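You operate a simulated robot arm through the tools that you are given. There is no shell and no other tool.

You are at the controls of a simulated two-armed robot. One attempt, no reset.

Task
Swap tape No 32 into the tester and wind it up to the load printed on its holder.
Fine: the holder in the nest goes on the bench beside the tester; shut both clamps; leave the load on. Set down upright: teal tape holder.

The check looks at the end state, three seconds after you hand in, the way a careful person would. Anything else that was tipped, shoved, dropped, spilled or broken makes it a failure.

Robot
Two 7-joint arms with three-finger grippers on one trunk, on a base that drives. Base frame: it is fixed to the floor where the robot stands at the start and does not move with it; the origin is under the middle of the robot, x ahead of it, y to its left, z up. Readings come in m, degrees, newtons and seconds.
The left shoulder is at the start at [0.082, 0.126, 1.133], the right one opposite. With the tool pointing down near the work surface each hand reaches from about 0.1 to 0.8 m from the robot's upright axis, wherever it stands, measured 20 degrees to its own side. Places, roughly: bench beside the tape tester [0.2, -3.2, 0.9]; orange clamp lever [0.3, -3.6, 1.1]; purple clamp lever [0.2, -3.5, 1.1]; teal tape holder [0.25, -3.25, 1]. Payload 2.94 kg a hand.
Tool frame (each hand has its own): the origin (TCP) lies between the finger pads and is the grasp point; the fingertips stand 0.03 m ahead of it; z points along the fingers, y is the line along which they close. Largest opening 0.128 m; the body of the gripper starts 0.093 m behind the TCP.
Orientation is that of the tool frame in the base frame, as [roll, pitch, yaw] about the fixed x, y, z axes, in that order (R = Rz(yaw) Ry(pitch) Rx(roll)). With the fingers straight down and closing along the base's y, the tool's x points along the base's -x, its y along +y and its z along -z.

Tools
- The arms move only by the tool nudge_tool. It takes "left_plan", "right_plan" or both (then of equal length, played together; a hand with none holds still); each is a list of rows, each a list of 7 numbers: the turn, a rotation vector about the base's x, y, z in degrees, then the shift along the base's x, y, z in m, then the opening, from 0 (shut) to 1 (fully open). In form: [[wx, wy, wz, dx, dy, dz, claw], ...]. A call has 1 to 20 rows; each row shifts and turns the commanded pose from where the row before left it. Rows are played at 5 a second. More than 0.05 m and 8.6 degrees between two rows, or a gripper value outside its range, and nothing of the call is played. Where a pose cannot be reached the arm comes as near as it can. A force on the tool above 90 N (or 10 N above the force at the start of the call, whichever is more), or a blocked arm, ends the call early, and 0.2 s more pass. The fingers move at their own pace and stop on an object; they squeeze with about 33 N. The grip force told is the motor's: it shows also when the fingers shut on nothing. Time passes only in rows, and 0.2 s behind the last, so rows that do not move let the fingers close. It gives the time, the measured TCP pose, the force on the tool (base axes), the opening and the grip force at its end, in the units of the frame above (readings bear some noise), with the torque about the TCP (base axes, N m) and any sound that the robot's microphone picked up.
- Cameras (640 x 400 px; columns grow to the right, rows downward): "scene" is now at [0.2166, -0.0166, 1.315]; the picture's right is [-0.18, -0.98, 0.00], its down [-0.39, 0.07, -0.92] and it looks along [0.90, -0.17, -0.40] (base axes); focal length 224 px, centre (320, 200). "left" rides on the left gripper at [0.069, 0.015, -0.12] in its tool frame; the picture's right is [-0.21, 0.98, 0.00], its down [-0.82, -0.18, -0.54] and it looks along [-0.53, -0.12, 0.84] (tool axes); focal length 251 px, centre (320, 200). "right" rides on the right gripper at [0.069, -0.015, -0.12] in its tool frame; the picture's right is [0.21, 0.98, 0.00], its down [-0.82, 0.18, -0.54] and it looks along [-0.53, 0.12, 0.84] (tool axes); focal length 251 px, centre (320, 200). There is no depth. A picture from a camera that has moved, and an enlarged one, comes with that camera's place and axes in the base frame and with its lens.
- camera(camera): a new picture of that camera. The clock stands still meanwhile.
- lift_body(by): slides the trunk up (or, below 0, down) by that many m; the arms and the scene camera ride with it, the base frame stays. It gives what a move gives, with no picture.
- roll_base(legs): drives the robot by 1 to 6 legs, each [ahead, left, turn to the left] in m, m and degrees, along the robot's own axes; the way and the turn of a leg run together, so that a leg with both is an arc; at most 1.5 m and 180 degrees a leg. The arms and the cameras ride along, it lands a little off, and it stops where it bumps. It gives what a move gives.
- turn_head(pan, tilt): turns the head with the scene camera to pan (to the left, within 80 degrees either way) and tilt (down, from -29 to 69), counted from straight ahead of the robot. It gives what a move gives.
- zoom(camera, box): a new picture of the part [left, top, right, bottom] of that camera's present view, enlarged. The clock stands still meanwhile.
- job_done(): hands the job in; it is judged then, once.

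Nothing tells you exact positions but the pictures and the camera data. Unless the task says otherwise, let go and move clear before handing in.

The tools are called after "Emit:" as a command line: name --argument value ..., lists and objects as JSON in quotes. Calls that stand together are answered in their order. nudge_tool: Moves the arms, as the interface text tells. Its arguments: {"type":"object","properties":{"left_plan":{"type":"array","items":{"type":"array","items":{"type":"number"}}},"right_plan":{"type":"array","items":{"type":"array","items":{"type":"number"}}}},"required":[]} The other tools are called the same way: lift_body (by) slides the trunk up or down; roll_base (legs) drives the base; turn_head (pan, tilt) turns the head that bears the scene camera; camera (camera) takes a picture; zoom (camera, box) takes an enlarged picture of a part of a camera's view; job_done () hands the job in.

At the start:

```text
time_s: 0.0
left_tcp_pos: [0.565, 0.2608, 1.1419]
left_tcp_rot: [180.0, 0.0, -180.0]
left_contact_force: [-0.9, -0.4, 0.7]
left_ft_torque: [-0.02, 0.01, -0.01]
left_opening: 0.1281
left_finger_force: 0.1
right_tcp_pos: [0.3708, -0.184, 1.2058]
right_tcp_rot: [180.0, 0.1, -180.0]
right_contact_force: [0.1, 0.1, -0.9]
right_ft_torque: [-0.02, -0.03, -0.02]
right_opening: 0.1279
right_finger_force: 0.0
trunk travel left (down, up): [-0.35, 0.197]
robot x, y, heading: [0.0032, 0.0032, -0.0]
head pan, tilt: [-10.5, 23.3]
```

scene: 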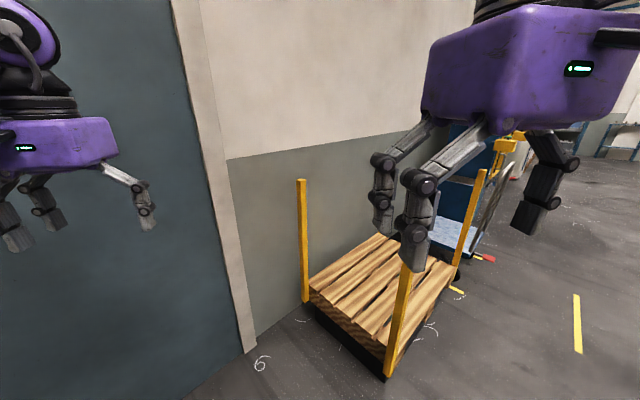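
right: 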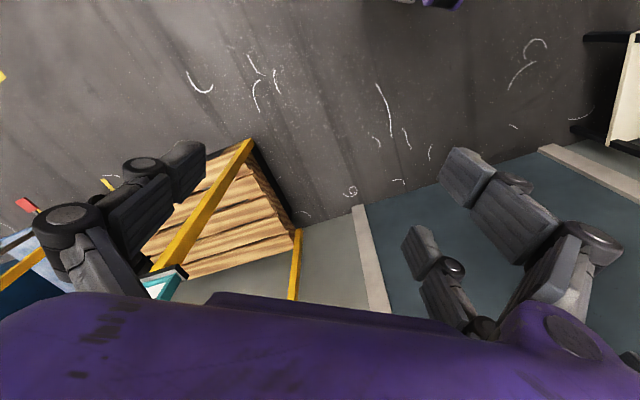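
left: 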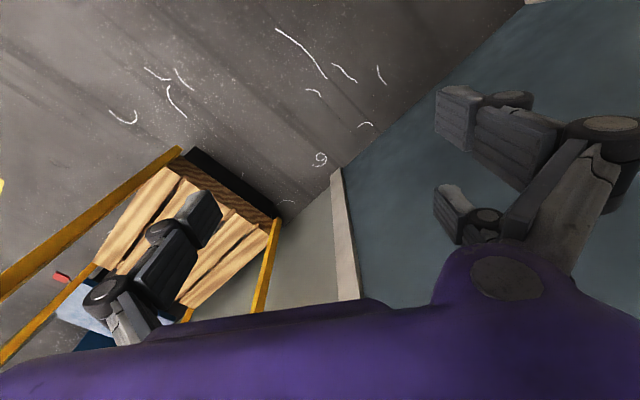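

I see a pallet cart ahead and a wall; the tester should be about 3.2 m to my right. I will turn the head to look that way first.

Emit:
turn_head --pan -80 --tilt 15

Emit:
camera --camera "scene"

```text
time_s: 1.4
left_tcp_pos: [0.5641, 0.2615, 1.1413]
left_tcp_rot: [180.0, 0.0, -180.0]
left_contact_force: [-1.1, -0.7, -0.4]
left_ft_torque: [0.01, -0.02, -0.05]
left_opening: 0.128
left_finger_force: 0.0
right_tcp_pos: [0.3701, -0.1841, 1.206]
right_tcp_rot: [-179.9, 0.0, 179.9]
right_contact_force: [0.3, 0.2, -0.3]
right_ft_torque: [0.0, 0.01, -0.01]
right_opening: 0.1282
right_finger_force: 0.1
trunk travel left (down, up): [-0.35, 0.197]
robot x, y, heading: [0.0008, -0.0028, -0.2]
head pan, tilt: [-80.0, 15.0]
```

```text
taken
camera scene: at [0.1419, -0.0918, 1.3285], right [-0.98, -0.17, 0.0], down [-0.05, 0.25, -0.97], along [0.17, -0.95, -0.26], focal length 224 px, centre (320, 200)
```

scene: 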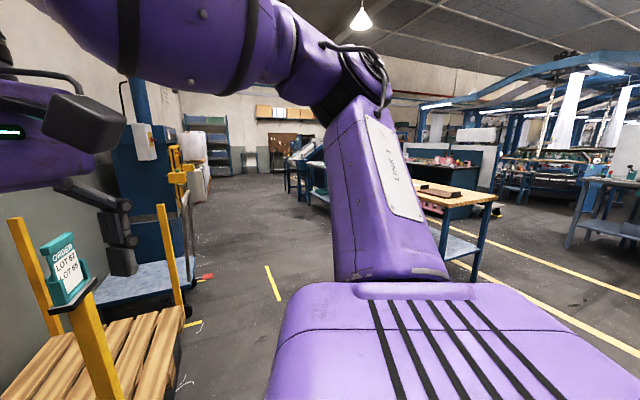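

A teal holder/sign stands on a post near me, and benches are further off in the direction of the tester. I zoom in on several areas.

Emit:
zoom --camera "scene" --box '[20, 220, 120, 320]'

Emit:
zoom --camera "scene" --box '[180, 90, 340, 220]'

Emit:
zoom --camera "scene" --box '[400, 120, 560, 280]'

```text
4.00 times, centred on (70, 270) of scene
camera zoom: at [0.1419, -0.0918, 1.3285], right [-0.98, -0.17, 0.0], down [-0.05, 0.25, -0.97], along [0.17, -0.95, -0.26], focal length 894 px, centre (1320, -80)
```

zoom: 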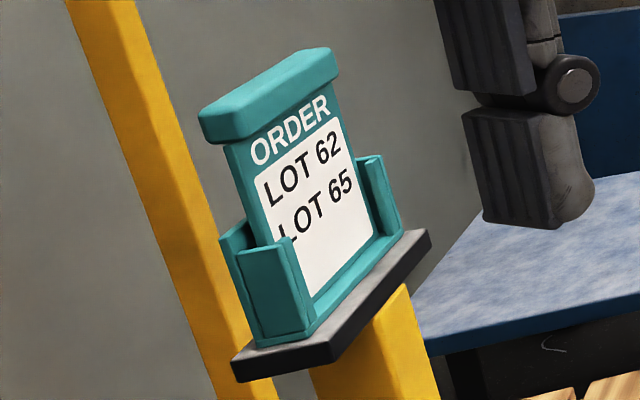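

```text
3.08 times, centred on (260, 155) of scene
camera zoom: at [0.1419, -0.0918, 1.3285], right [-0.98, -0.17, 0.0], down [-0.05, 0.25, -0.97], along [0.17, -0.95, -0.26], focal length 688 px, centre (505, 338)
```

zoom: 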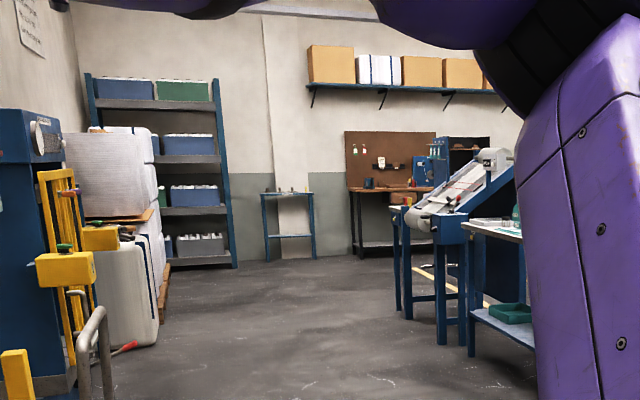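

```text
2.50 times, centred on (480, 200) of scene
camera zoom: at [0.1419, -0.0918, 1.3285], right [-0.98, -0.17, 0.0], down [-0.05, 0.25, -0.97], along [0.17, -0.95, -0.26], focal length 559 px, centre (-80, 200)
```

zoom: 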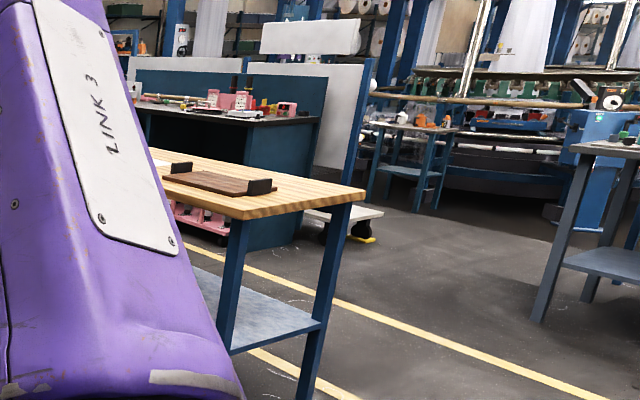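

The tester is further along -y, hidden by my right arm. I turn the base to the right to face it, with the head straight.

Emit:
roll_base --legs '[[-0.2, 0, 0], [0, 0, -90]]'

Emit:
turn_head --pan 0 --tilt 15

Emit:
camera --camera "scene"

```text
time_s: 6.8
left_tcp_pos: [0.0569, -0.5653, 1.1421]
left_tcp_rot: [180.0, 0.0, 89.7]
left_contact_force: [0.3, -0.5, 0.3]
left_ft_torque: [0.03, -0.02, 0.0]
left_opening: 0.128
left_finger_force: 0.1
right_tcp_pos: [-0.3874, -0.3683, 1.2051]
right_tcp_rot: [-180.0, 0.0, 89.8]
right_contact_force: [0.2, 0.2, 1.1]
right_ft_torque: [-0.01, 0.02, -0.01]
right_opening: 0.128
right_finger_force: 0.1
trunk travel left (down, up): [-0.35, 0.197]
robot x, y, heading: [-0.2035, 0.0012, -90.2]
head pan, tilt: [-80.0, 15.0]
```

```text
time_s: 8.4
left_tcp_pos: [0.0562, -0.5651, 1.1417]
left_tcp_rot: [-180.0, 0.0, 89.7]
left_contact_force: [0.0, -1.1, -0.1]
left_ft_torque: [0.02, -0.01, -0.02]
left_opening: 0.128
left_finger_force: 0.1
right_tcp_pos: [-0.387, -0.3689, 1.2057]
right_tcp_rot: [-179.9, -0.1, 89.7]
right_contact_force: [0.4, -0.2, -1.1]
right_ft_torque: [0.01, -0.03, 0.01]
right_opening: 0.128
right_finger_force: 0.0
trunk travel left (down, up): [-0.35, 0.197]
robot x, y, heading: [-0.2018, 0.0012, -90.3]
head pan, tilt: [0.0, 15.0]
```

```text
taken
camera scene: at [-0.201, -0.2174, 1.3285], right [-1.0, 0.01, 0.0], down [0.0, 0.26, -0.97], along [-0.01, -0.97, -0.26], focal length 224 px, centre (320, 200)
```

scene: 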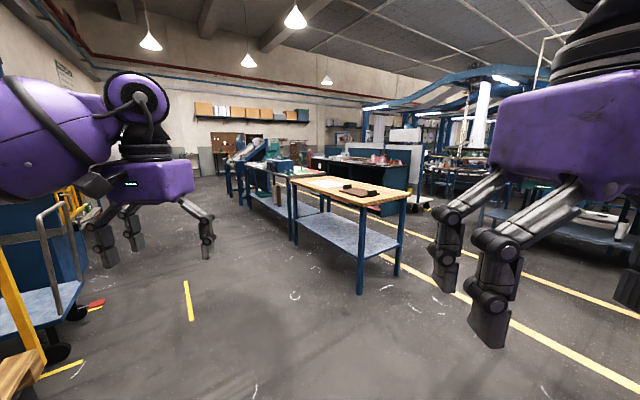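

Emit:
zoom --camera "scene" --box '[210, 120, 370, 220]'

Emit:
zoom --camera "scene" --box '[220, 130, 320, 200]'

```text
4.00 times, centred on (290, 170) of scene
camera zoom: at [-0.201, -0.2174, 1.3285], right [-1.0, 0.01, 0.0], down [0.0, 0.26, -0.97], along [-0.01, -0.97, -0.26], focal length 894 px, centre (440, 320)
```

zoom: 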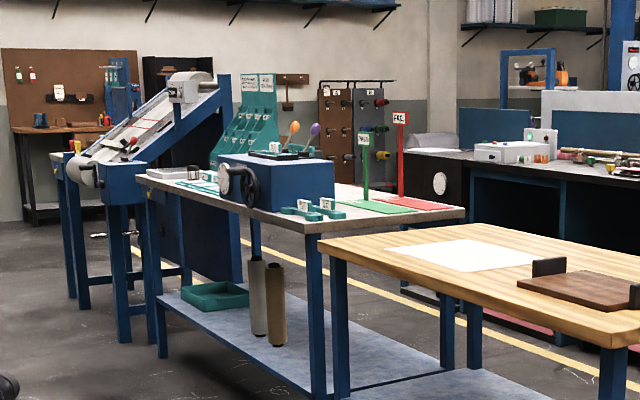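

```text
5.71 times, centred on (270, 165) of scene
camera zoom: at [-0.201, -0.2174, 1.3285], right [-1.0, 0.01, 0.0], down [0.0, 0.26, -0.97], along [-0.01, -0.97, -0.26], focal length 1277 px, centre (606, 400)
```

zoom: 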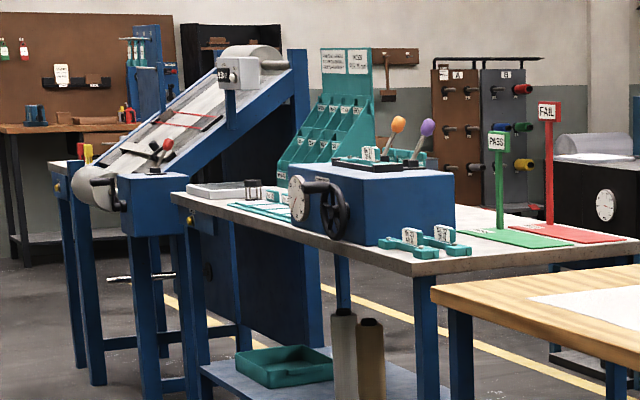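

The tester (blue box with dial, crank and orange/purple levers) stands on a grey bench that appears skewed; its operator side faces +x/+y. I drive partway there and look again.

Emit:
roll_base --legs '[[0.8, 0.4, 0], [0.5, 0.4, 0]]'

Emit:
turn_head --pan -25 --tilt 20

Emit:
camera --camera "scene"

```text
time_s: 16.8
left_tcp_pos: [0.8535, -1.8695, 1.1437]
left_tcp_rot: [179.9, -0.1, 89.5]
left_contact_force: [-0.7, -0.2, 0.6]
left_ft_torque: [-0.01, -0.03, -0.03]
left_opening: 0.128
left_finger_force: 0.0
right_tcp_pos: [0.4097, -1.6706, 1.2058]
right_tcp_rot: [179.9, 0.1, 89.3]
right_contact_force: [0.0, 0.6, -0.6]
right_ft_torque: [0.02, -0.01, -0.02]
right_opening: 0.1277
right_finger_force: 0.1
trunk travel left (down, up): [-0.35, 0.197]
robot x, y, heading: [0.5971, -1.3013, -90.4]
head pan, tilt: [0.0, 15.0]
```

```text
time_s: 17.6
left_tcp_pos: [0.8541, -1.8693, 1.1425]
left_tcp_rot: [-179.9, 0.1, 89.4]
left_contact_force: [0.8, -0.2, -0.7]
left_ft_torque: [0.0, 0.02, -0.02]
left_opening: 0.128
left_finger_force: 0.1
right_tcp_pos: [0.4092, -1.6702, 1.2058]
right_tcp_rot: [-180.0, 0.1, 89.5]
right_contact_force: [-0.1, -0.5, -0.3]
right_ft_torque: [0.02, 0.01, 0.0]
right_opening: 0.1277
right_finger_force: 0.0
trunk travel left (down, up): [-0.35, 0.197]
robot x, y, heading: [0.5988, -1.3018, -90.4]
head pan, tilt: [-25.0, 20.0]
```

```text
taken
camera scene: at [0.5573, -1.5106, 1.3204], right [-0.9, 0.43, 0.0], down [0.15, 0.31, -0.94], along [-0.4, -0.85, -0.34], focal length 224 px, centre (320, 200)
```

scene: 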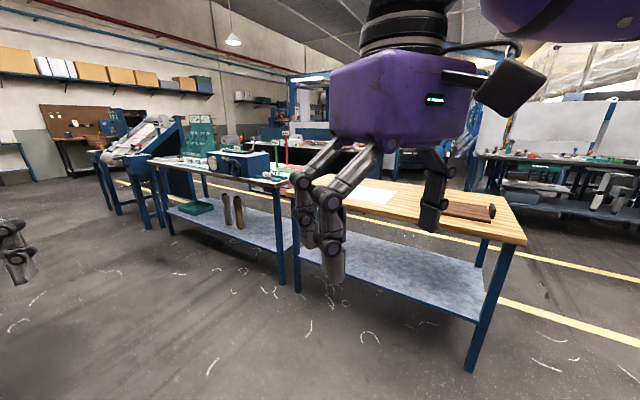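

Emit:
zoom --camera "scene" --box '[140, 110, 300, 210]'

```text
4.00 times, centred on (220, 160) of scene
camera zoom: at [0.5573, -1.5106, 1.3204], right [-0.9, 0.43, 0.0], down [0.15, 0.31, -0.94], along [-0.4, -0.85, -0.34], focal length 894 px, centre (720, 360)
```

zoom: 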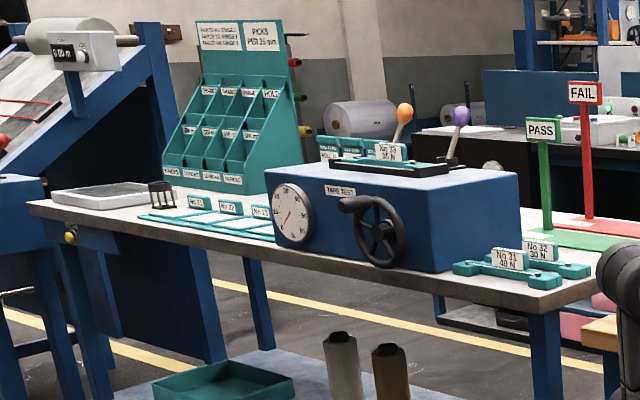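

I can read: bench holders "No 31" and "No 32" sit at the right end, and another holder is in the tester's nest. The bench edge runs from about (0.22,-2.90) to (1.19,-4.46), so I raise the trunk and drive round to face it at heading about -148°.

Emit:
lift_body --by 0.19

Emit:
roll_base --legs '[[0.73, 0.35, 0], [0.72, 0.35, 0], [0, 0, -57.6]]'

Emit:
turn_head --pan 0 --tilt 35

Emit:
camera --camera "scene"

```text
time_s: 19.7
left_tcp_pos: [0.8532, -1.8701, 1.33]
left_tcp_rot: [-179.9, -0.2, 89.5]
left_contact_force: [0.5, -0.6, 1.4]
left_ft_torque: [0.01, -0.01, 0.01]
left_opening: 0.1279
left_finger_force: 0.1
right_tcp_pos: [0.4094, -1.671, 1.3939]
right_tcp_rot: [179.9, -0.1, 89.5]
right_contact_force: [-0.4, -0.6, 0.0]
right_ft_torque: [0.02, 0.01, -0.02]
right_opening: 0.1278
right_finger_force: 0.0
trunk travel left (down, up): [-0.54, 0.007]
robot x, y, heading: [0.5966, -1.3007, -90.7]
head pan, tilt: [-25.0, 20.0]
```

```text
time_s: 30.5
left_tcp_pos: [0.9447, -3.2808, 1.3327]
left_tcp_rot: [180.0, 0.0, 31.9]
left_contact_force: [-0.2, 0.6, -0.5]
left_ft_torque: [-0.02, -0.02, 0.03]
left_opening: 0.1278
left_finger_force: 0.1
right_tcp_pos: [0.8757, -2.7992, 1.3955]
right_tcp_rot: [-180.0, 0.2, 31.7]
right_contact_force: [0.3, -0.6, 0.1]
right_ft_torque: [0.0, 0.0, 0.02]
right_opening: 0.128
right_finger_force: 0.1
trunk travel left (down, up): [-0.54, 0.007]
robot x, y, heading: [1.2872, -2.7607, -147.9]
head pan, tilt: [-25.0, 20.0]
```

```text
time_s: 31.4
left_tcp_pos: [0.9461, -3.2795, 1.333]
left_tcp_rot: [179.9, 0.0, 31.8]
left_contact_force: [-0.5, -0.9, -0.9]
left_ft_torque: [0.02, 0.0, 0.0]
left_opening: 0.128
left_finger_force: 0.0
right_tcp_pos: [0.8756, -2.7989, 1.395]
right_tcp_rot: [180.0, 0.2, 31.8]
right_contact_force: [0.1, 0.1, 0.2]
right_ft_torque: [-0.04, 0.02, 0.01]
right_opening: 0.128
right_finger_force: 0.1
trunk travel left (down, up): [-0.54, 0.007]
robot x, y, heading: [1.2846, -2.7601, -148.4]
head pan, tilt: [0.0, 35.0]
```

```text
taken
camera scene: at [1.2041, -2.8129, 1.5057], right [-0.53, 0.85, 0.0], down [0.49, 0.3, -0.82], along [-0.7, -0.43, -0.57], focal length 224 px, centre (320, 200)
```

scene: 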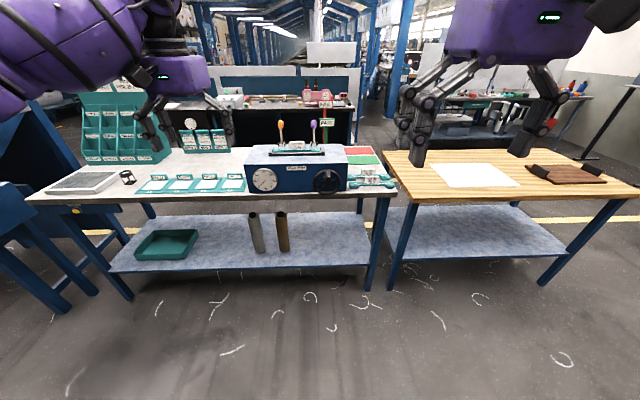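

Emit:
zoom --camera "scene" --box '[235, 110, 405, 216]'

Emit:
zoom --camera "scene" --box '[255, 110, 355, 200]'

Emit:
zoom --camera "scene" --box '[340, 140, 400, 200]'

Emit:
zoom --camera "scene" --box '[30, 80, 250, 210]'

```text
3.76 times, centred on (320, 163) of scene
camera zoom: at [1.2041, -2.8129, 1.5057], right [-0.53, 0.85, 0.0], down [0.49, 0.3, -0.82], along [-0.7, -0.43, -0.57], focal length 842 px, centre (320, 339)
```

zoom: 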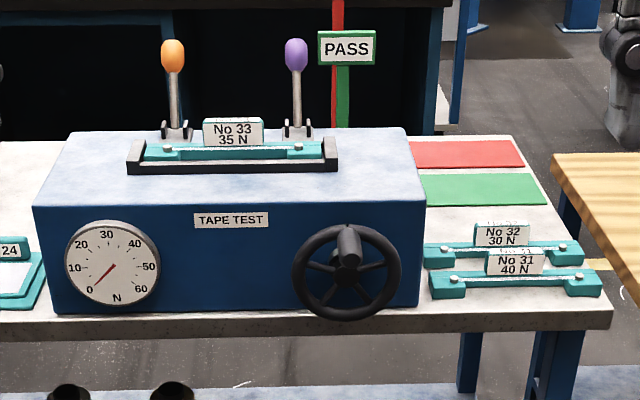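

```text
4.44 times, centred on (305, 155) of scene
camera zoom: at [1.2041, -2.8129, 1.5057], right [-0.53, 0.85, 0.0], down [0.49, 0.3, -0.82], along [-0.7, -0.43, -0.57], focal length 993 px, centre (387, 400)
```

zoom: 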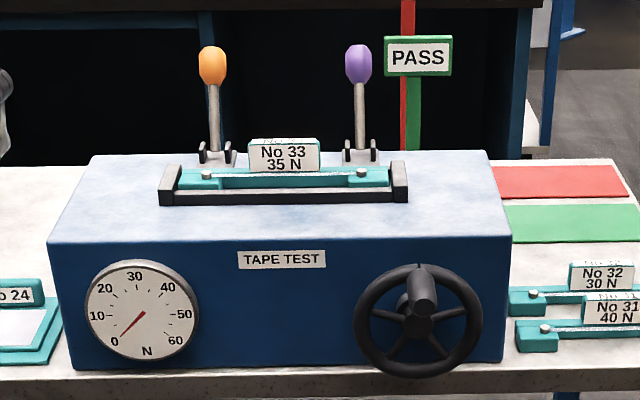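

```text
6.67 times, centred on (370, 170) of scene
camera zoom: at [1.2041, -2.8129, 1.5057], right [-0.53, 0.85, 0.0], down [0.49, 0.3, -0.82], along [-0.7, -0.43, -0.57], focal length 1490 px, centre (-13, 400)
```

zoom: 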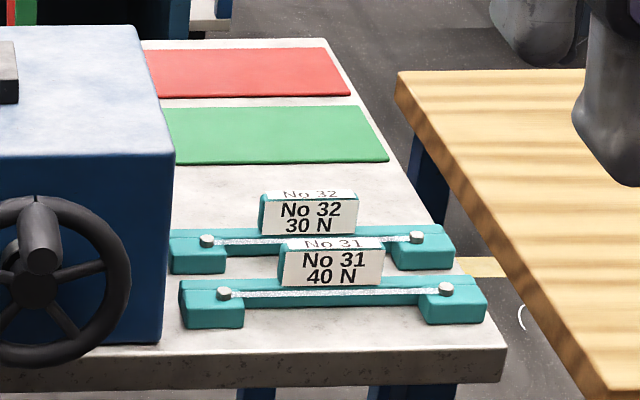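

```text
2.91 times, centred on (140, 145) of scene
camera zoom: at [1.2041, -2.8129, 1.5057], right [-0.53, 0.85, 0.0], down [0.49, 0.3, -0.82], along [-0.7, -0.43, -0.57], focal length 650 px, centre (844, 360)
```

zoom: 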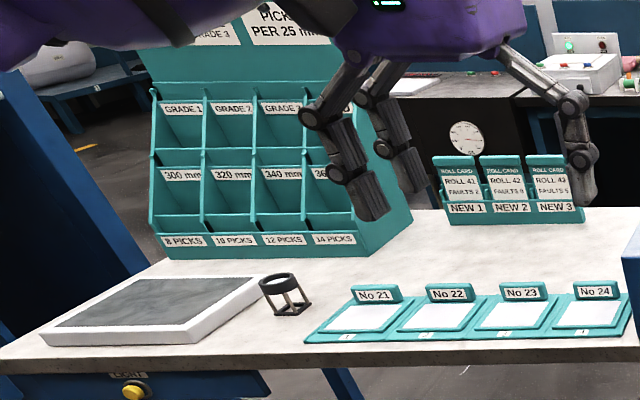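

I now have a good view: No 33 (35 N) is in the nest, No 32 (30 N) and No 31 stand on the right of the tester with free bench behind No 32, before the green mat. I drive forward, turning a little left to square up.

Emit:
roll_base --legs '[[0, 0, 3], [0.45, 0, 0]]'

Emit:
turn_head --pan 0 --tilt 50

Emit:
camera --camera "scene"

Emit:
camera --camera "right"

Emit:
camera --camera "left"

```text
time_s: 34.5
left_tcp_pos: [0.6068, -3.5503, 1.3336]
left_tcp_rot: [-180.0, 0.1, 34.7]
left_contact_force: [0.0, 0.0, 0.7]
left_ft_torque: [-0.03, 0.03, 0.03]
left_opening: 0.1277
left_finger_force: 0.2
right_tcp_pos: [0.5135, -3.0719, 1.398]
right_tcp_rot: [-180.0, 0.2, 34.7]
right_contact_force: [0.8, -0.6, -0.4]
right_ft_torque: [0.0, -0.03, -0.03]
right_opening: 0.1277
right_finger_force: 0.0
trunk travel left (down, up): [-0.54, 0.007]
robot x, y, heading: [0.9209, -3.0158, -145.3]
head pan, tilt: [0.0, 35.0]
```

```text
time_s: 35.3
left_tcp_pos: [0.6049, -3.5522, 1.3333]
left_tcp_rot: [179.9, 0.0, 34.7]
left_contact_force: [-0.2, -0.2, 0.5]
left_ft_torque: [0.0, -0.02, 0.01]
left_opening: 0.1282
left_finger_force: 0.0
right_tcp_pos: [0.5113, -3.0737, 1.3953]
right_tcp_rot: [-180.0, 0.1, 34.6]
right_contact_force: [-0.6, -0.2, -0.4]
right_ft_torque: [-0.01, 0.02, -0.03]
right_opening: 0.1278
right_finger_force: 0.0
trunk travel left (down, up): [-0.54, 0.007]
robot x, y, heading: [0.9224, -3.013, -145.4]
head pan, tilt: [0.0, 50.0]
```

```text
taken
camera scene: at [0.8499, -3.0647, 1.4839], right [-0.57, 0.82, 0.0], down [0.63, 0.44, -0.64], along [-0.53, -0.37, -0.77], focal length 224 px, centre (320, 200)
```

scene: 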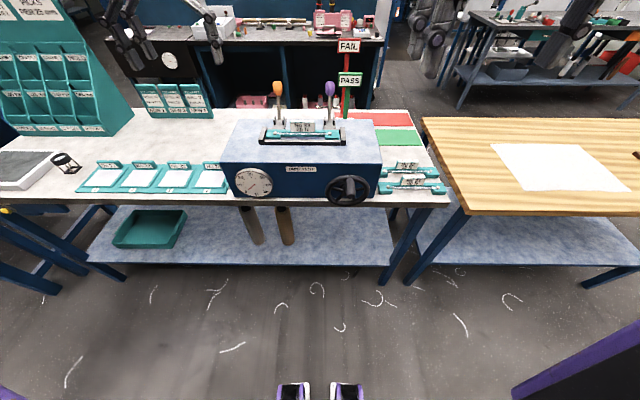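

```text
taken
camera right: at [0.5616, -3.0201, 1.516], right [0.73, -0.68, 0.0], down [-0.57, -0.62, 0.54], along [-0.37, -0.4, -0.84], focal length 251 px, centre (320, 200)
```

right: 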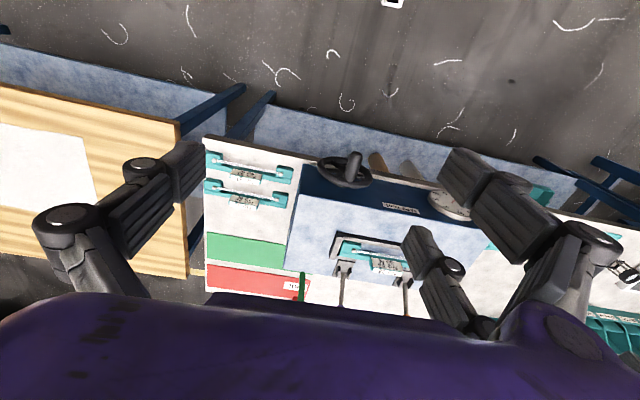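

```text
taken
camera left: at [0.6713, -3.5238, 1.4518], right [0.38, -0.93, 0.0], down [-0.78, -0.32, 0.54], along [-0.5, -0.2, -0.84], focal length 251 px, centre (320, 200)
```

left: 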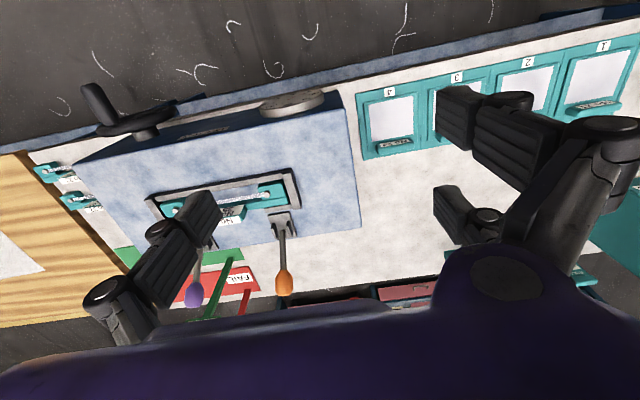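

I'm square to the bench and about half a metre from it. Let me zoom into the details of the nest, clamps and crank.

Emit:
zoom --camera "scene" --box '[250, 75, 360, 150]'

Emit:
zoom --camera "left" --box '[60, 70, 340, 310]'

Emit:
zoom --camera "scene" --box '[210, 100, 460, 215]'

Emit:
zoom --camera "right" --box '[180, 120, 480, 320]'

```text
5.33 times, centred on (305, 112) of scene
camera zoom: at [0.8499, -3.0647, 1.4839], right [-0.57, 0.82, 0.0], down [0.63, 0.44, -0.64], along [-0.53, -0.37, -0.77], focal length 1192 px, centre (400, 667)
```

zoom: 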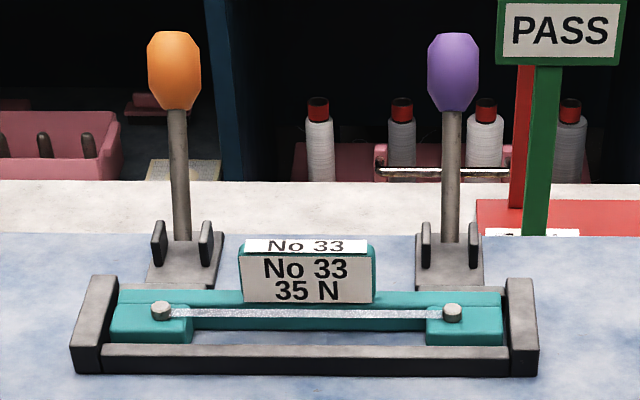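

```text
1.67 times, centred on (200, 190) of left
camera zoom: at [0.6713, -3.5238, 1.4518], right [0.38, -0.93, 0.0], down [-0.78, -0.32, 0.54], along [-0.5, -0.2, -0.84], focal length 419 px, centre (520, 217)
```

zoom: 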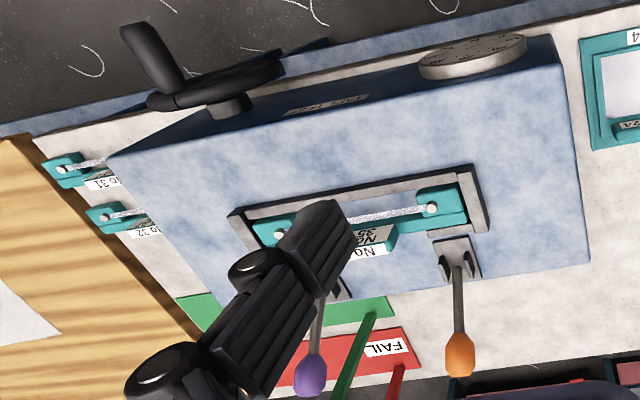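

```text
2.56 times, centred on (335, 158) of scene
camera zoom: at [0.8499, -3.0647, 1.4839], right [-0.57, 0.82, 0.0], down [0.63, 0.44, -0.64], along [-0.53, -0.37, -0.77], focal length 572 px, centre (282, 309)
```

zoom: 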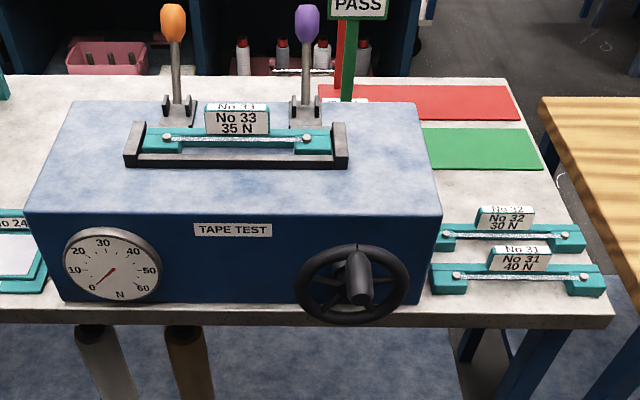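

```text
2.00 times, centred on (330, 220) of right
camera zoom: at [0.5616, -3.0201, 1.516], right [0.73, -0.68, 0.0], down [-0.57, -0.62, 0.54], along [-0.37, -0.4, -0.84], focal length 503 px, centre (300, 160)
```

zoom: 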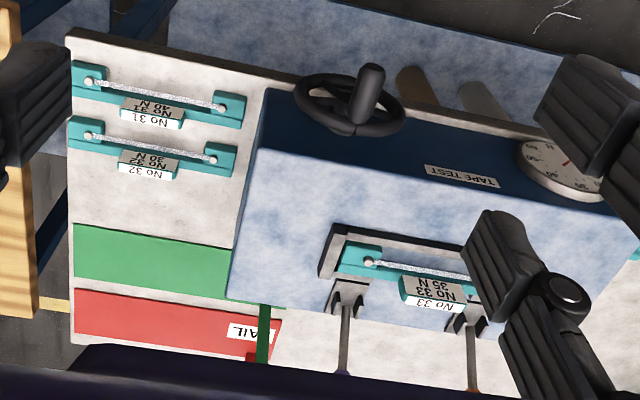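

Bench top is at z=0.90 and the nest pins sit at about z=1.086; both clamp levers lean back, so they look open. I'll move the left hand out of the way and turn the right hand 90° so it closes front-to-back, then look at the nest from close by.

Emit:
nudge_tool --right_plan '[[0, 0, 8.18, -0.00754, -0.0254, -0.006, 1], [0, 0, 8.18, -0.00754, -0.0254, -0.006, 1], [0, 0, 8.18, -0.00754, -0.0254, -0.006, 1], [0, 0, 8.18, -0.00754, -0.0254, -0.006, 1], [0, 0, 8.18, -0.00754, -0.0254, -0.006, 1], [0, 0, 8.18, -0.00754, -0.0254, -0.006, 1], [0, 0, 8.18, -0.00754, -0.0254, -0.006, 1], [0, 0, 8.18, -0.00754, -0.0254, -0.006, 1], [0, 0, 8.18, -0.00754, -0.0254, -0.006, 1], [0, 0, 8.18, -0.00754, -0.0254, -0.006, 1], [0, 0, 8.2, -0.00754, -0.0254, -0.006, 1]]' --left_plan '[[0, 0, 0, 0.0201, 0.0028, 0.0045, 1], [0, 0, 0, 0.0201, 0.0028, 0.0045, 1], [0, 0, 0, 0.0201, 0.0028, 0.0045, 1], [0, 0, 0, 0.0201, 0.0028, 0.0045, 1], [0, 0, 0, 0.0201, 0.0028, 0.0045, 1], [0, 0, 0, 0.0201, 0.0028, 0.0045, 1], [0, 0, 0, 0.0201, 0.0028, 0.0045, 1], [0, 0, 0, 0.0201, 0.0028, 0.0045, 1], [0, 0, 0, 0.0201, 0.0028, 0.0045, 1], [0, 0, 0, 0.0201, 0.0028, 0.0045, 1], [0, 0, 0, 0.0201, 0.0028, 0.0045, 1]]'

Emit:
camera --camera "right"

Emit:
camera --camera "scene"

```text
time_s: 37.7
left_tcp_pos: [0.8285, -3.5196, 1.3834]
left_tcp_rot: [-179.8, 0.1, 34.7]
left_contact_force: [0.9, -0.3, 0.3]
left_ft_torque: [-0.01, 0.04, -0.01]
left_opening: 0.1281
left_finger_force: 0.1
right_tcp_pos: [0.3803, -3.0986, 1.4254]
right_tcp_rot: [179.9, 0.2, 121.9]
right_contact_force: [0.4, -0.2, 0.6]
right_ft_torque: [0.0, 0.05, 0.01]
right_opening: 0.1281
right_finger_force: 0.0
right hand out of reach, approached as far as the arm can: row 3, 4, 5, 6, 7, 8, 9, 10, 11
trunk travel left (down, up): [-0.54, 0.007]
robot x, y, heading: [0.92, -3.0136, -145.5]
head pan, tilt: [0.0, 50.0]
```

```text
taken
camera right: at [0.3318, -3.0465, 1.5469], right [0.72, 0.7, 0.0], down [0.59, -0.6, 0.54], along [0.38, -0.39, -0.84], focal length 251 px, centre (320, 200)
```

right: 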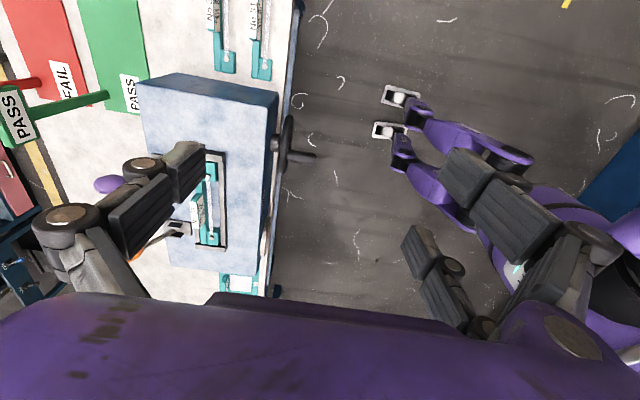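

```text
taken
camera scene: at [0.8522, -3.0638, 1.4841], right [-0.57, 0.82, 0.0], down [0.63, 0.44, -0.64], along [-0.53, -0.37, -0.77], focal length 224 px, centre (320, 200)
```

scene: 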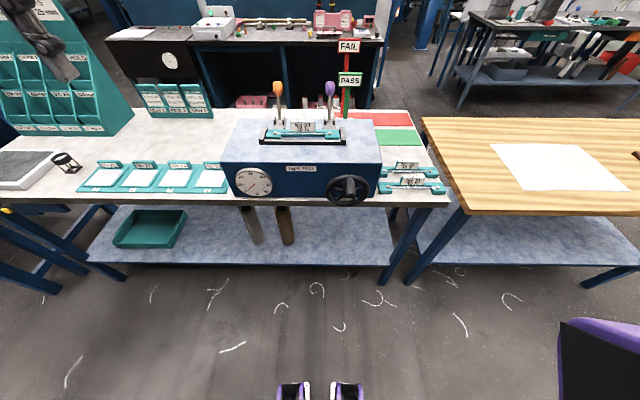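

The right arm couldn't fully reach with that yaw. I'll test the opposite turn (−90°) in place, away from the bench furniture, since the wrist may have more room that way.

Emit:
nudge_tool --right_plan '[[0, 0, -8.5, 0, 0, 0, 1], [0, 0, -8.5, 0, 0, 0, 1], [0, 0, -8.5, 0, 0, 0, 1], [0, 0, -8.5, 0, 0, 0, 1], [0, 0, -8.5, 0, 0, 0, 1]]'

```text
time_s: 38.9
left_tcp_pos: [0.826, -3.5194, 1.3824]
left_tcp_rot: [-180.0, 0.0, 34.7]
left_contact_force: [-0.2, 0.3, -0.5]
left_ft_torque: [-0.04, -0.03, 0.02]
left_opening: 0.1279
left_finger_force: 0.2
right_tcp_pos: [0.3788, -3.0986, 1.4242]
right_tcp_rot: [179.8, 0.3, 79.2]
right_contact_force: [0.3, -0.5, 0.4]
right_ft_torque: [-0.01, 0.02, 0.04]
right_opening: 0.1278
right_finger_force: 0.2
trunk travel left (down, up): [-0.54, 0.007]
robot x, y, heading: [0.922, -3.0108, -145.4]
head pan, tilt: [0.0, 50.0]
```

Emit:
nudge_tool --right_plan '[[0, 0, 0, 0.022, -0.032, -0.01, 1], [0, 0, 0, 0.022, -0.032, -0.01, 1], [0, 0, 0, 0.022, -0.032, -0.01, 1], [0, 0, 0, 0.022, -0.032, -0.01, 1]]'

```text
time_s: 39.9
left_tcp_pos: [0.8294, -3.5191, 1.3834]
left_tcp_rot: [180.0, 0.1, 34.7]
left_contact_force: [0.4, 0.6, 0.7]
left_ft_torque: [0.0, 0.01, 0.0]
left_opening: 0.1281
left_finger_force: 0.0
right_tcp_pos: [0.4449, -3.1132, 1.428]
right_tcp_rot: [-180.0, 0.2, 79.2]
right_contact_force: [-0.8, -0.4, -0.5]
right_ft_torque: [0.0, 0.04, -0.02]
right_opening: 0.1281
right_finger_force: 0.1
right hand out of reach, approached as far as the arm can: row 1, 2, 3, 4
trunk travel left (down, up): [-0.54, 0.007]
robot x, y, heading: [0.9227, -3.0117, -145.3]
head pan, tilt: [0.0, 50.0]
```

Emit:
nudge_tool --right_plan '[[0, 0, 0, 0, 0, -0.02, 1], [0, 0, 0, 0, 0, -0.02, 1], [0, 0, 0, 0, 0, -0.02, 1]]'

Emit:
nudge_tool --right_plan '[[0, 0, -8.5, 0, 0, 0, 1], [0, 0, -8.5, 0, 0, 0, 1], [0, 0, -8.5, 0, 0, 0, 1], [0, 0, -8.5, 0, 0, 0, 1], [0, 0, -8.5, 0, 0, 0, 1]]'

Emit:
nudge_tool --right_plan '[[0, 0, 0, 0, 0, -0.02, 1], [0, 0, 0, 0, 0, -0.02, 1], [0, 0, 0, 0, 0, -0.02, 1]]'

```text
time_s: 40.7
left_tcp_pos: [0.8255, -3.5193, 1.382]
left_tcp_rot: [-179.9, 0.0, 34.7]
left_contact_force: [-0.7, -0.3, -0.1]
left_ft_torque: [0.0, 0.0, -0.04]
left_opening: 0.1282
left_finger_force: 0.0
right_tcp_pos: [0.4418, -3.1137, 1.3668]
right_tcp_rot: [179.9, 0.3, 79.3]
right_contact_force: [0.1, -0.2, 0.6]
right_ft_torque: [0.03, -0.01, 0.03]
right_opening: 0.1279
right_finger_force: 0.1
trunk travel left (down, up): [-0.54, 0.007]
robot x, y, heading: [0.923, -3.0135, -145.3]
head pan, tilt: [0.0, 50.0]
```

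```text
time_s: 41.9
left_tcp_pos: [0.8261, -3.5186, 1.3835]
left_tcp_rot: [180.0, 0.0, 34.8]
left_contact_force: [0.0, -0.7, 0.0]
left_ft_torque: [-0.01, 0.03, -0.01]
left_opening: 0.1279
left_finger_force: 0.1
right_tcp_pos: [0.4425, -3.1132, 1.3667]
right_tcp_rot: [180.0, 0.2, 36.7]
right_contact_force: [-0.4, 0.4, -0.3]
right_ft_torque: [0.0, -0.01, 0.01]
right_opening: 0.128
right_finger_force: 0.1
trunk travel left (down, up): [-0.54, 0.007]
robot x, y, heading: [0.926, -3.0126, -145.1]
head pan, tilt: [0.0, 50.0]
```

```text
time_s: 42.7
left_tcp_pos: [0.8259, -3.5199, 1.382]
left_tcp_rot: [-179.9, 0.0, 34.6]
left_contact_force: [-0.3, -0.8, -1.0]
left_ft_torque: [0.01, -0.01, 0.01]
left_opening: 0.128
left_finger_force: 0.1
right_tcp_pos: [0.4408, -3.1133, 1.3062]
right_tcp_rot: [179.9, 0.2, 36.8]
right_contact_force: [1.4, 0.5, 0.1]
right_ft_torque: [-0.03, -0.03, 0.01]
right_opening: 0.1279
right_finger_force: 0.0
trunk travel left (down, up): [-0.54, 0.007]
robot x, y, heading: [0.9214, -3.0124, -145.3]
head pan, tilt: [0.0, 50.0]
```

Downward motion works fine. Now I try the −90° turn here.

Emit:
nudge_tool --right_plan '[[0, 0, -8.5, 0, 0, 0, 1], [0, 0, -8.5, 0, 0, 0, 1], [0, 0, -8.5, 0, 0, 0, 1], [0, 0, -8.5, 0, 0, 0, 1], [0, 0, -8.5, 0, 0, 0, 1], [0, 0, -8.5, 0, 0, 0, 1], [0, 0, -8.5, 0, 0, 0, 1], [0, 0, -8.5, 0, 0, 0, 1], [0, 0, -8.5, 0, 0, 0, 1], [0, 0, -8.5, 0, 0, 0, 1], [0, 0, -7.0, 0, 0, 0, 1]]'

Emit:
nudge_tool --right_plan '[[0, 0, 0, 0.0284, -0.041, 0, 1], [0, 0, 0, 0.0284, -0.041, 0, 1]]'

```text
time_s: 45.1
left_tcp_pos: [0.8262, -3.5199, 1.3825]
left_tcp_rot: [-179.9, 0.0, 34.7]
left_contact_force: [0.3, -0.1, 0.1]
left_ft_torque: [-0.01, 0.01, -0.02]
left_opening: 0.1281
left_finger_force: 0.0
right_tcp_pos: [0.442, -3.1129, 1.307]
right_tcp_rot: [179.9, 0.2, -55.2]
right_contact_force: [0.1, -1.1, -0.6]
right_ft_torque: [-0.02, 0.0, 0.01]
right_opening: 0.1283
right_finger_force: 0.1
trunk travel left (down, up): [-0.54, 0.007]
robot x, y, heading: [0.9184, -3.0122, -145.4]
head pan, tilt: [0.0, 50.0]
```

```text
time_s: 45.7
left_tcp_pos: [0.8259, -3.5195, 1.3817]
left_tcp_rot: [-179.9, 0.0, 34.8]
left_contact_force: [0.4, -0.6, -0.6]
left_ft_torque: [-0.07, 0.02, -0.02]
left_opening: 0.1281
left_finger_force: 0.0
right_tcp_pos: [0.4676, -3.1506, 1.3081]
right_tcp_rot: [179.8, 0.4, -55.2]
right_contact_force: [-0.6, 1.3, -0.8]
right_ft_torque: [0.0, 0.04, 0.0]
right_opening: 0.128
right_finger_force: 0.0
right hand out of reach, approached as far as the arm can: row 1, 2
trunk travel left (down, up): [-0.54, 0.007]
robot x, y, heading: [0.9234, -3.0169, -145.5]
head pan, tilt: [0.0, 50.0]
```

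The right hand is limited toward my left at this height, so I'll shift the base left 0.2 m to put the nest on the right hand's own side.

Emit:
roll_base --legs '[[0.05, 0.22, 0]]'

Emit:
camera --camera "scene"

Emit:
camera --camera "right"

```text
time_s: 48.2
left_tcp_pos: [0.9103, -3.7277, 1.3829]
left_tcp_rot: [-179.9, 0.1, 34.8]
left_contact_force: [-0.6, -0.7, -0.4]
left_ft_torque: [0.03, 0.02, 0.03]
left_opening: 0.128
left_finger_force: 0.0
right_tcp_pos: [0.5524, -3.3588, 1.3078]
right_tcp_rot: [180.0, 0.3, -55.1]
right_contact_force: [0.0, -0.3, -0.2]
right_ft_torque: [0.03, -0.01, -0.01]
right_opening: 0.1279
right_finger_force: 0.1
trunk travel left (down, up): [-0.54, 0.007]
robot x, y, heading: [1.0051, -3.2184, -145.3]
head pan, tilt: [0.0, 50.0]
```

```text
taken
camera scene: at [0.9341, -3.272, 1.4839], right [-0.57, 0.82, 0.0], down [0.63, 0.44, -0.64], along [-0.53, -0.37, -0.77], focal length 224 px, centre (320, 200)
```

scene: 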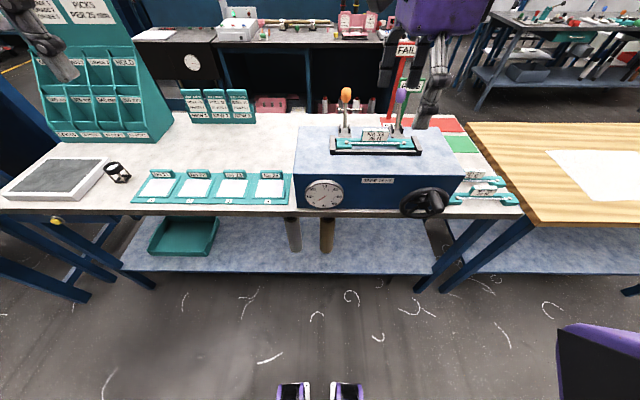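

```text
taken
camera right: at [0.6054, -3.406, 1.4275], right [-0.68, -0.74, 0.0], down [-0.62, 0.57, 0.54], along [-0.4, 0.37, -0.84], focal length 251 px, centre (320, 200)
```

right: 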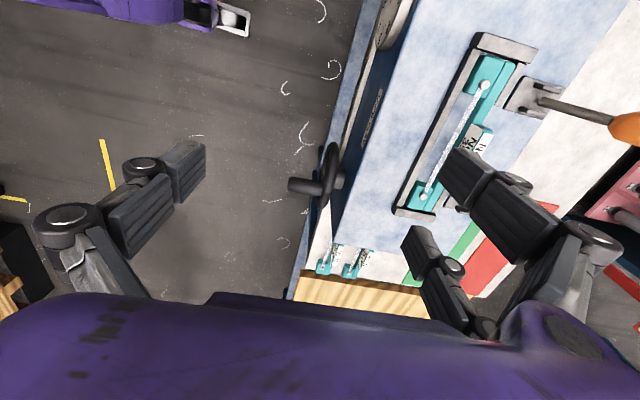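

Nest pin positions agree between views. I zoom the wrist camera on the tab to fix its position.

Emit:
zoom --camera "right" --box '[390, 20, 550, 220]'

Emit:
zoom --camera "scene" --box '[320, 80, 440, 160]'

```text
2.00 times, centred on (470, 120) of right
camera zoom: at [0.6054, -3.406, 1.4275], right [-0.68, -0.74, 0.0], down [-0.62, 0.57, 0.54], along [-0.4, 0.37, -0.84], focal length 503 px, centre (20, 360)
```

zoom: 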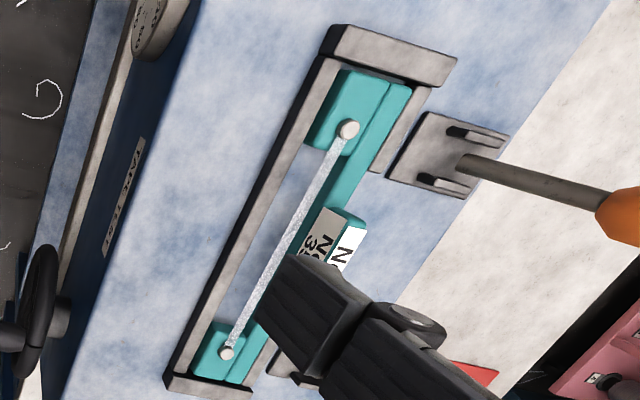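

```text
5.00 times, centred on (380, 120) of scene
camera zoom: at [0.9341, -3.272, 1.4839], right [-0.57, 0.82, 0.0], down [0.63, 0.44, -0.64], along [-0.53, -0.37, -0.77], focal length 1118 px, centre (20, 600)
```

zoom: 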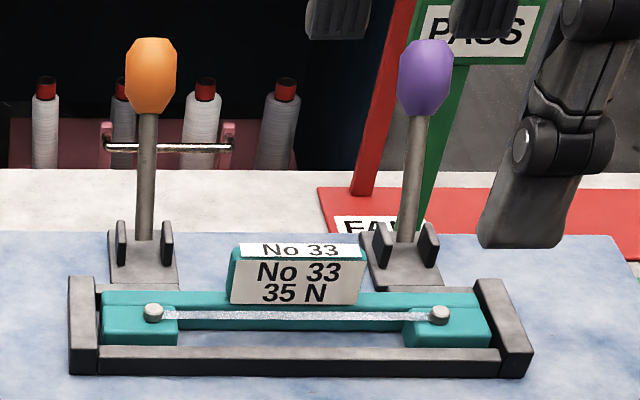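

The No 33 tab is centred at about (0.365, -3.464) with top z≈1.113. I move the right hand above it, at z≈1.20, with fingers half open.

Emit:
nudge_tool --right_plan '[[0, 0, 0, -0.0312, -0.0176, 0, 0.6], [0, 0, 0, -0.0312, -0.0176, -0.02, 0.5], [0, 0, 0, -0.0312, -0.0176, -0.02, 0.5], [0, 0, 0, -0.0312, -0.0176, -0.02, 0.5], [0, 0, 0, -0.0312, -0.0176, -0.02, 0.5], [0, 0, 0, -0.031, -0.0176, -0.02, 0.5]]'

Emit:
camera --camera "right"

Emit:
camera --camera "scene"

```text
time_s: 49.6
left_tcp_pos: [0.9105, -3.7283, 1.3815]
left_tcp_rot: [180.0, 0.0, 34.7]
left_contact_force: [0.2, -0.4, 0.6]
left_ft_torque: [0.02, 0.0, -0.02]
left_opening: 0.1282
left_finger_force: 0.2
right_tcp_pos: [0.428, -3.3334, 1.2368]
right_tcp_rot: [179.8, 0.1, -55.0]
right_contact_force: [-0.7, 0.0, -0.3]
right_ft_torque: [0.0, -0.03, 0.03]
right_opening: 0.0641
right_finger_force: 0.1
right hand out of reach, approached as far as the arm can: row 1, 2, 3, 4, 5, 6
trunk travel left (down, up): [-0.54, 0.007]
robot x, y, heading: [1.0053, -3.2194, -145.3]
head pan, tilt: [0.0, 50.0]
```

```text
taken
camera right: at [0.4812, -3.3804, 1.3577], right [-0.68, -0.74, 0.0], down [-0.62, 0.57, 0.54], along [-0.4, 0.37, -0.84], focal length 251 px, centre (320, 200)
```

right: 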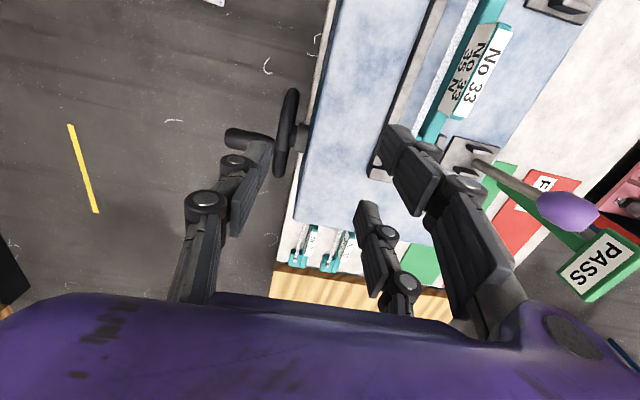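

```text
taken
camera scene: at [0.9332, -3.2728, 1.4837], right [-0.57, 0.82, 0.0], down [0.63, 0.44, -0.64], along [-0.53, -0.37, -0.77], focal length 224 px, centre (320, 200)
```

scene: 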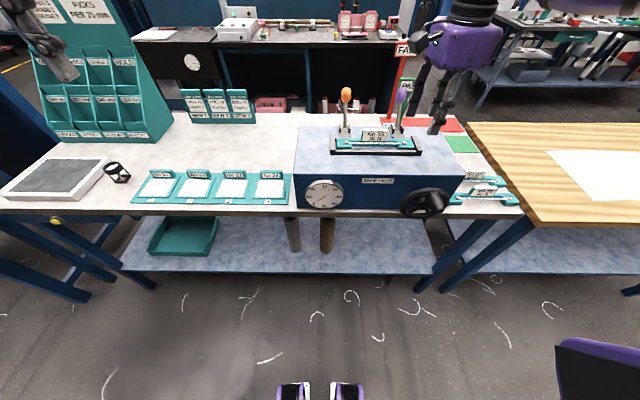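

The arm seems to struggle with high hand positions. I go down a bit first, then shift sideways toward the tab in small steps to learn the limit.

Emit:
nudge_tool --right_plan '[[0, 0, 0, 0, 0, -0.02, 0.5], [0, 0, 0, 0, 0, -0.02, 0.5]]'

Emit:
nudge_tool --right_plan '[[0, 0, 0, 0.0114, -0.0164, 0, 0.5], [0, 0, 0, 0.0114, -0.0164, 0, 0.5], [0, 0, 0, 0.0114, -0.0164, 0, 0.5]]'

```text
time_s: 50.2
left_tcp_pos: [0.9105, -3.7284, 1.3819]
left_tcp_rot: [-179.9, -0.1, 34.8]
left_contact_force: [-0.1, -0.3, 0.2]
left_ft_torque: [0.02, 0.0, 0.01]
left_opening: 0.1278
left_finger_force: 0.1
right_tcp_pos: [0.4285, -3.3302, 1.1987]
right_tcp_rot: [180.0, 0.1, -55.0]
right_contact_force: [-0.7, 0.7, -0.3]
right_ft_torque: [0.01, -0.01, -0.02]
right_opening: 0.064
right_finger_force: 0.1
right hand out of reach, approached as far as the arm can: row 2
trunk travel left (down, up): [-0.54, 0.007]
robot x, y, heading: [1.0026, -3.2223, -145.0]
head pan, tilt: [0.0, 50.0]
```

```text
time_s: 51.0
left_tcp_pos: [0.9107, -3.7279, 1.3831]
left_tcp_rot: [179.9, 0.1, 34.7]
left_contact_force: [-0.7, -0.6, 0.2]
left_ft_torque: [-0.01, 0.0, 0.0]
left_opening: 0.128
left_finger_force: 0.0
right_tcp_pos: [0.4732, -3.3457, 1.2035]
right_tcp_rot: [179.8, 0.2, -55.0]
right_contact_force: [-0.2, -0.3, 0.6]
right_ft_torque: [0.0, 0.05, 0.03]
right_opening: 0.0643
right_finger_force: 0.1
right hand out of reach, approached as far as the arm can: row 1, 2, 3
trunk travel left (down, up): [-0.54, 0.007]
robot x, y, heading: [1.0038, -3.2228, -145.2]
head pan, tilt: [0.0, 50.0]
```

The limit looks like a wrist-yaw limit for this turn direction. I'll rotate back toward neutral yaw at this lower height and test reach there.

Emit:
nudge_tool --right_plan '[[0, 0, 8.5, 0, 0, 0, 0.5], [0, 0, 8.5, 0, 0, 0, 0.5], [0, 0, 8.5, 0, 0, 0, 0.5], [0, 0, 8.5, 0, 0, 0, 0.5], [0, 0, 8.5, 0, 0, 0, 0.5], [0, 0, 8.5, 0, 0, 0, 0.5], [0, 0, 8.5, 0, 0, 0, 0.5], [0, 0, 8.5, 0, 0, 0, 0.5], [0, 0, 8.5, 0, 0, 0, 0.5], [0, 0, 8.5, 0, 0, 0, 0.5], [0, 0, 5, 0, 0, 0, 0.5]]'

Emit:
nudge_tool --right_plan '[[0, 0, 0, -0.023, -0.032, 0, 0.5], [0, 0, 0, -0.023, -0.032, 0, 0.5], [0, 0, 0, -0.023, -0.032, 0, 0.5]]'

```text
time_s: 53.4
left_tcp_pos: [0.9105, -3.7274, 1.3826]
left_tcp_rot: [179.9, 0.1, 34.6]
left_contact_force: [-1.3, 0.3, -0.6]
left_ft_torque: [-0.01, 0.0, 0.0]
left_opening: 0.1279
left_finger_force: 0.1
right_tcp_pos: [0.4738, -3.3482, 1.2036]
right_tcp_rot: [-180.0, 0.2, 35.2]
right_contact_force: [-1.0, -0.2, 0.0]
right_ft_torque: [0.0, -0.02, 0.0]
right_opening: 0.0641
right_finger_force: 0.0
trunk travel left (down, up): [-0.54, 0.007]
robot x, y, heading: [1.0036, -3.2214, -145.4]
head pan, tilt: [0.0, 50.0]
```

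```text
time_s: 54.2
left_tcp_pos: [0.911, -3.728, 1.3829]
left_tcp_rot: [179.9, 0.0, 34.7]
left_contact_force: [-0.1, -0.2, 0.5]
left_ft_torque: [0.0, 0.01, -0.01]
left_opening: 0.1282
left_finger_force: 0.0
right_tcp_pos: [0.4555, -3.3428, 1.2083]
right_tcp_rot: [179.8, 0.3, 35.1]
right_contact_force: [0.3, -0.1, -0.4]
right_ft_torque: [-0.02, -0.01, 0.03]
right_opening: 0.0639
right_finger_force: 0.1
right hand out of reach, approached as far as the arm can: row 1, 2, 3
trunk travel left (down, up): [-0.54, 0.007]
robot x, y, heading: [1.0064, -3.2188, -145.3]
head pan, tilt: [0.0, 50.0]
```

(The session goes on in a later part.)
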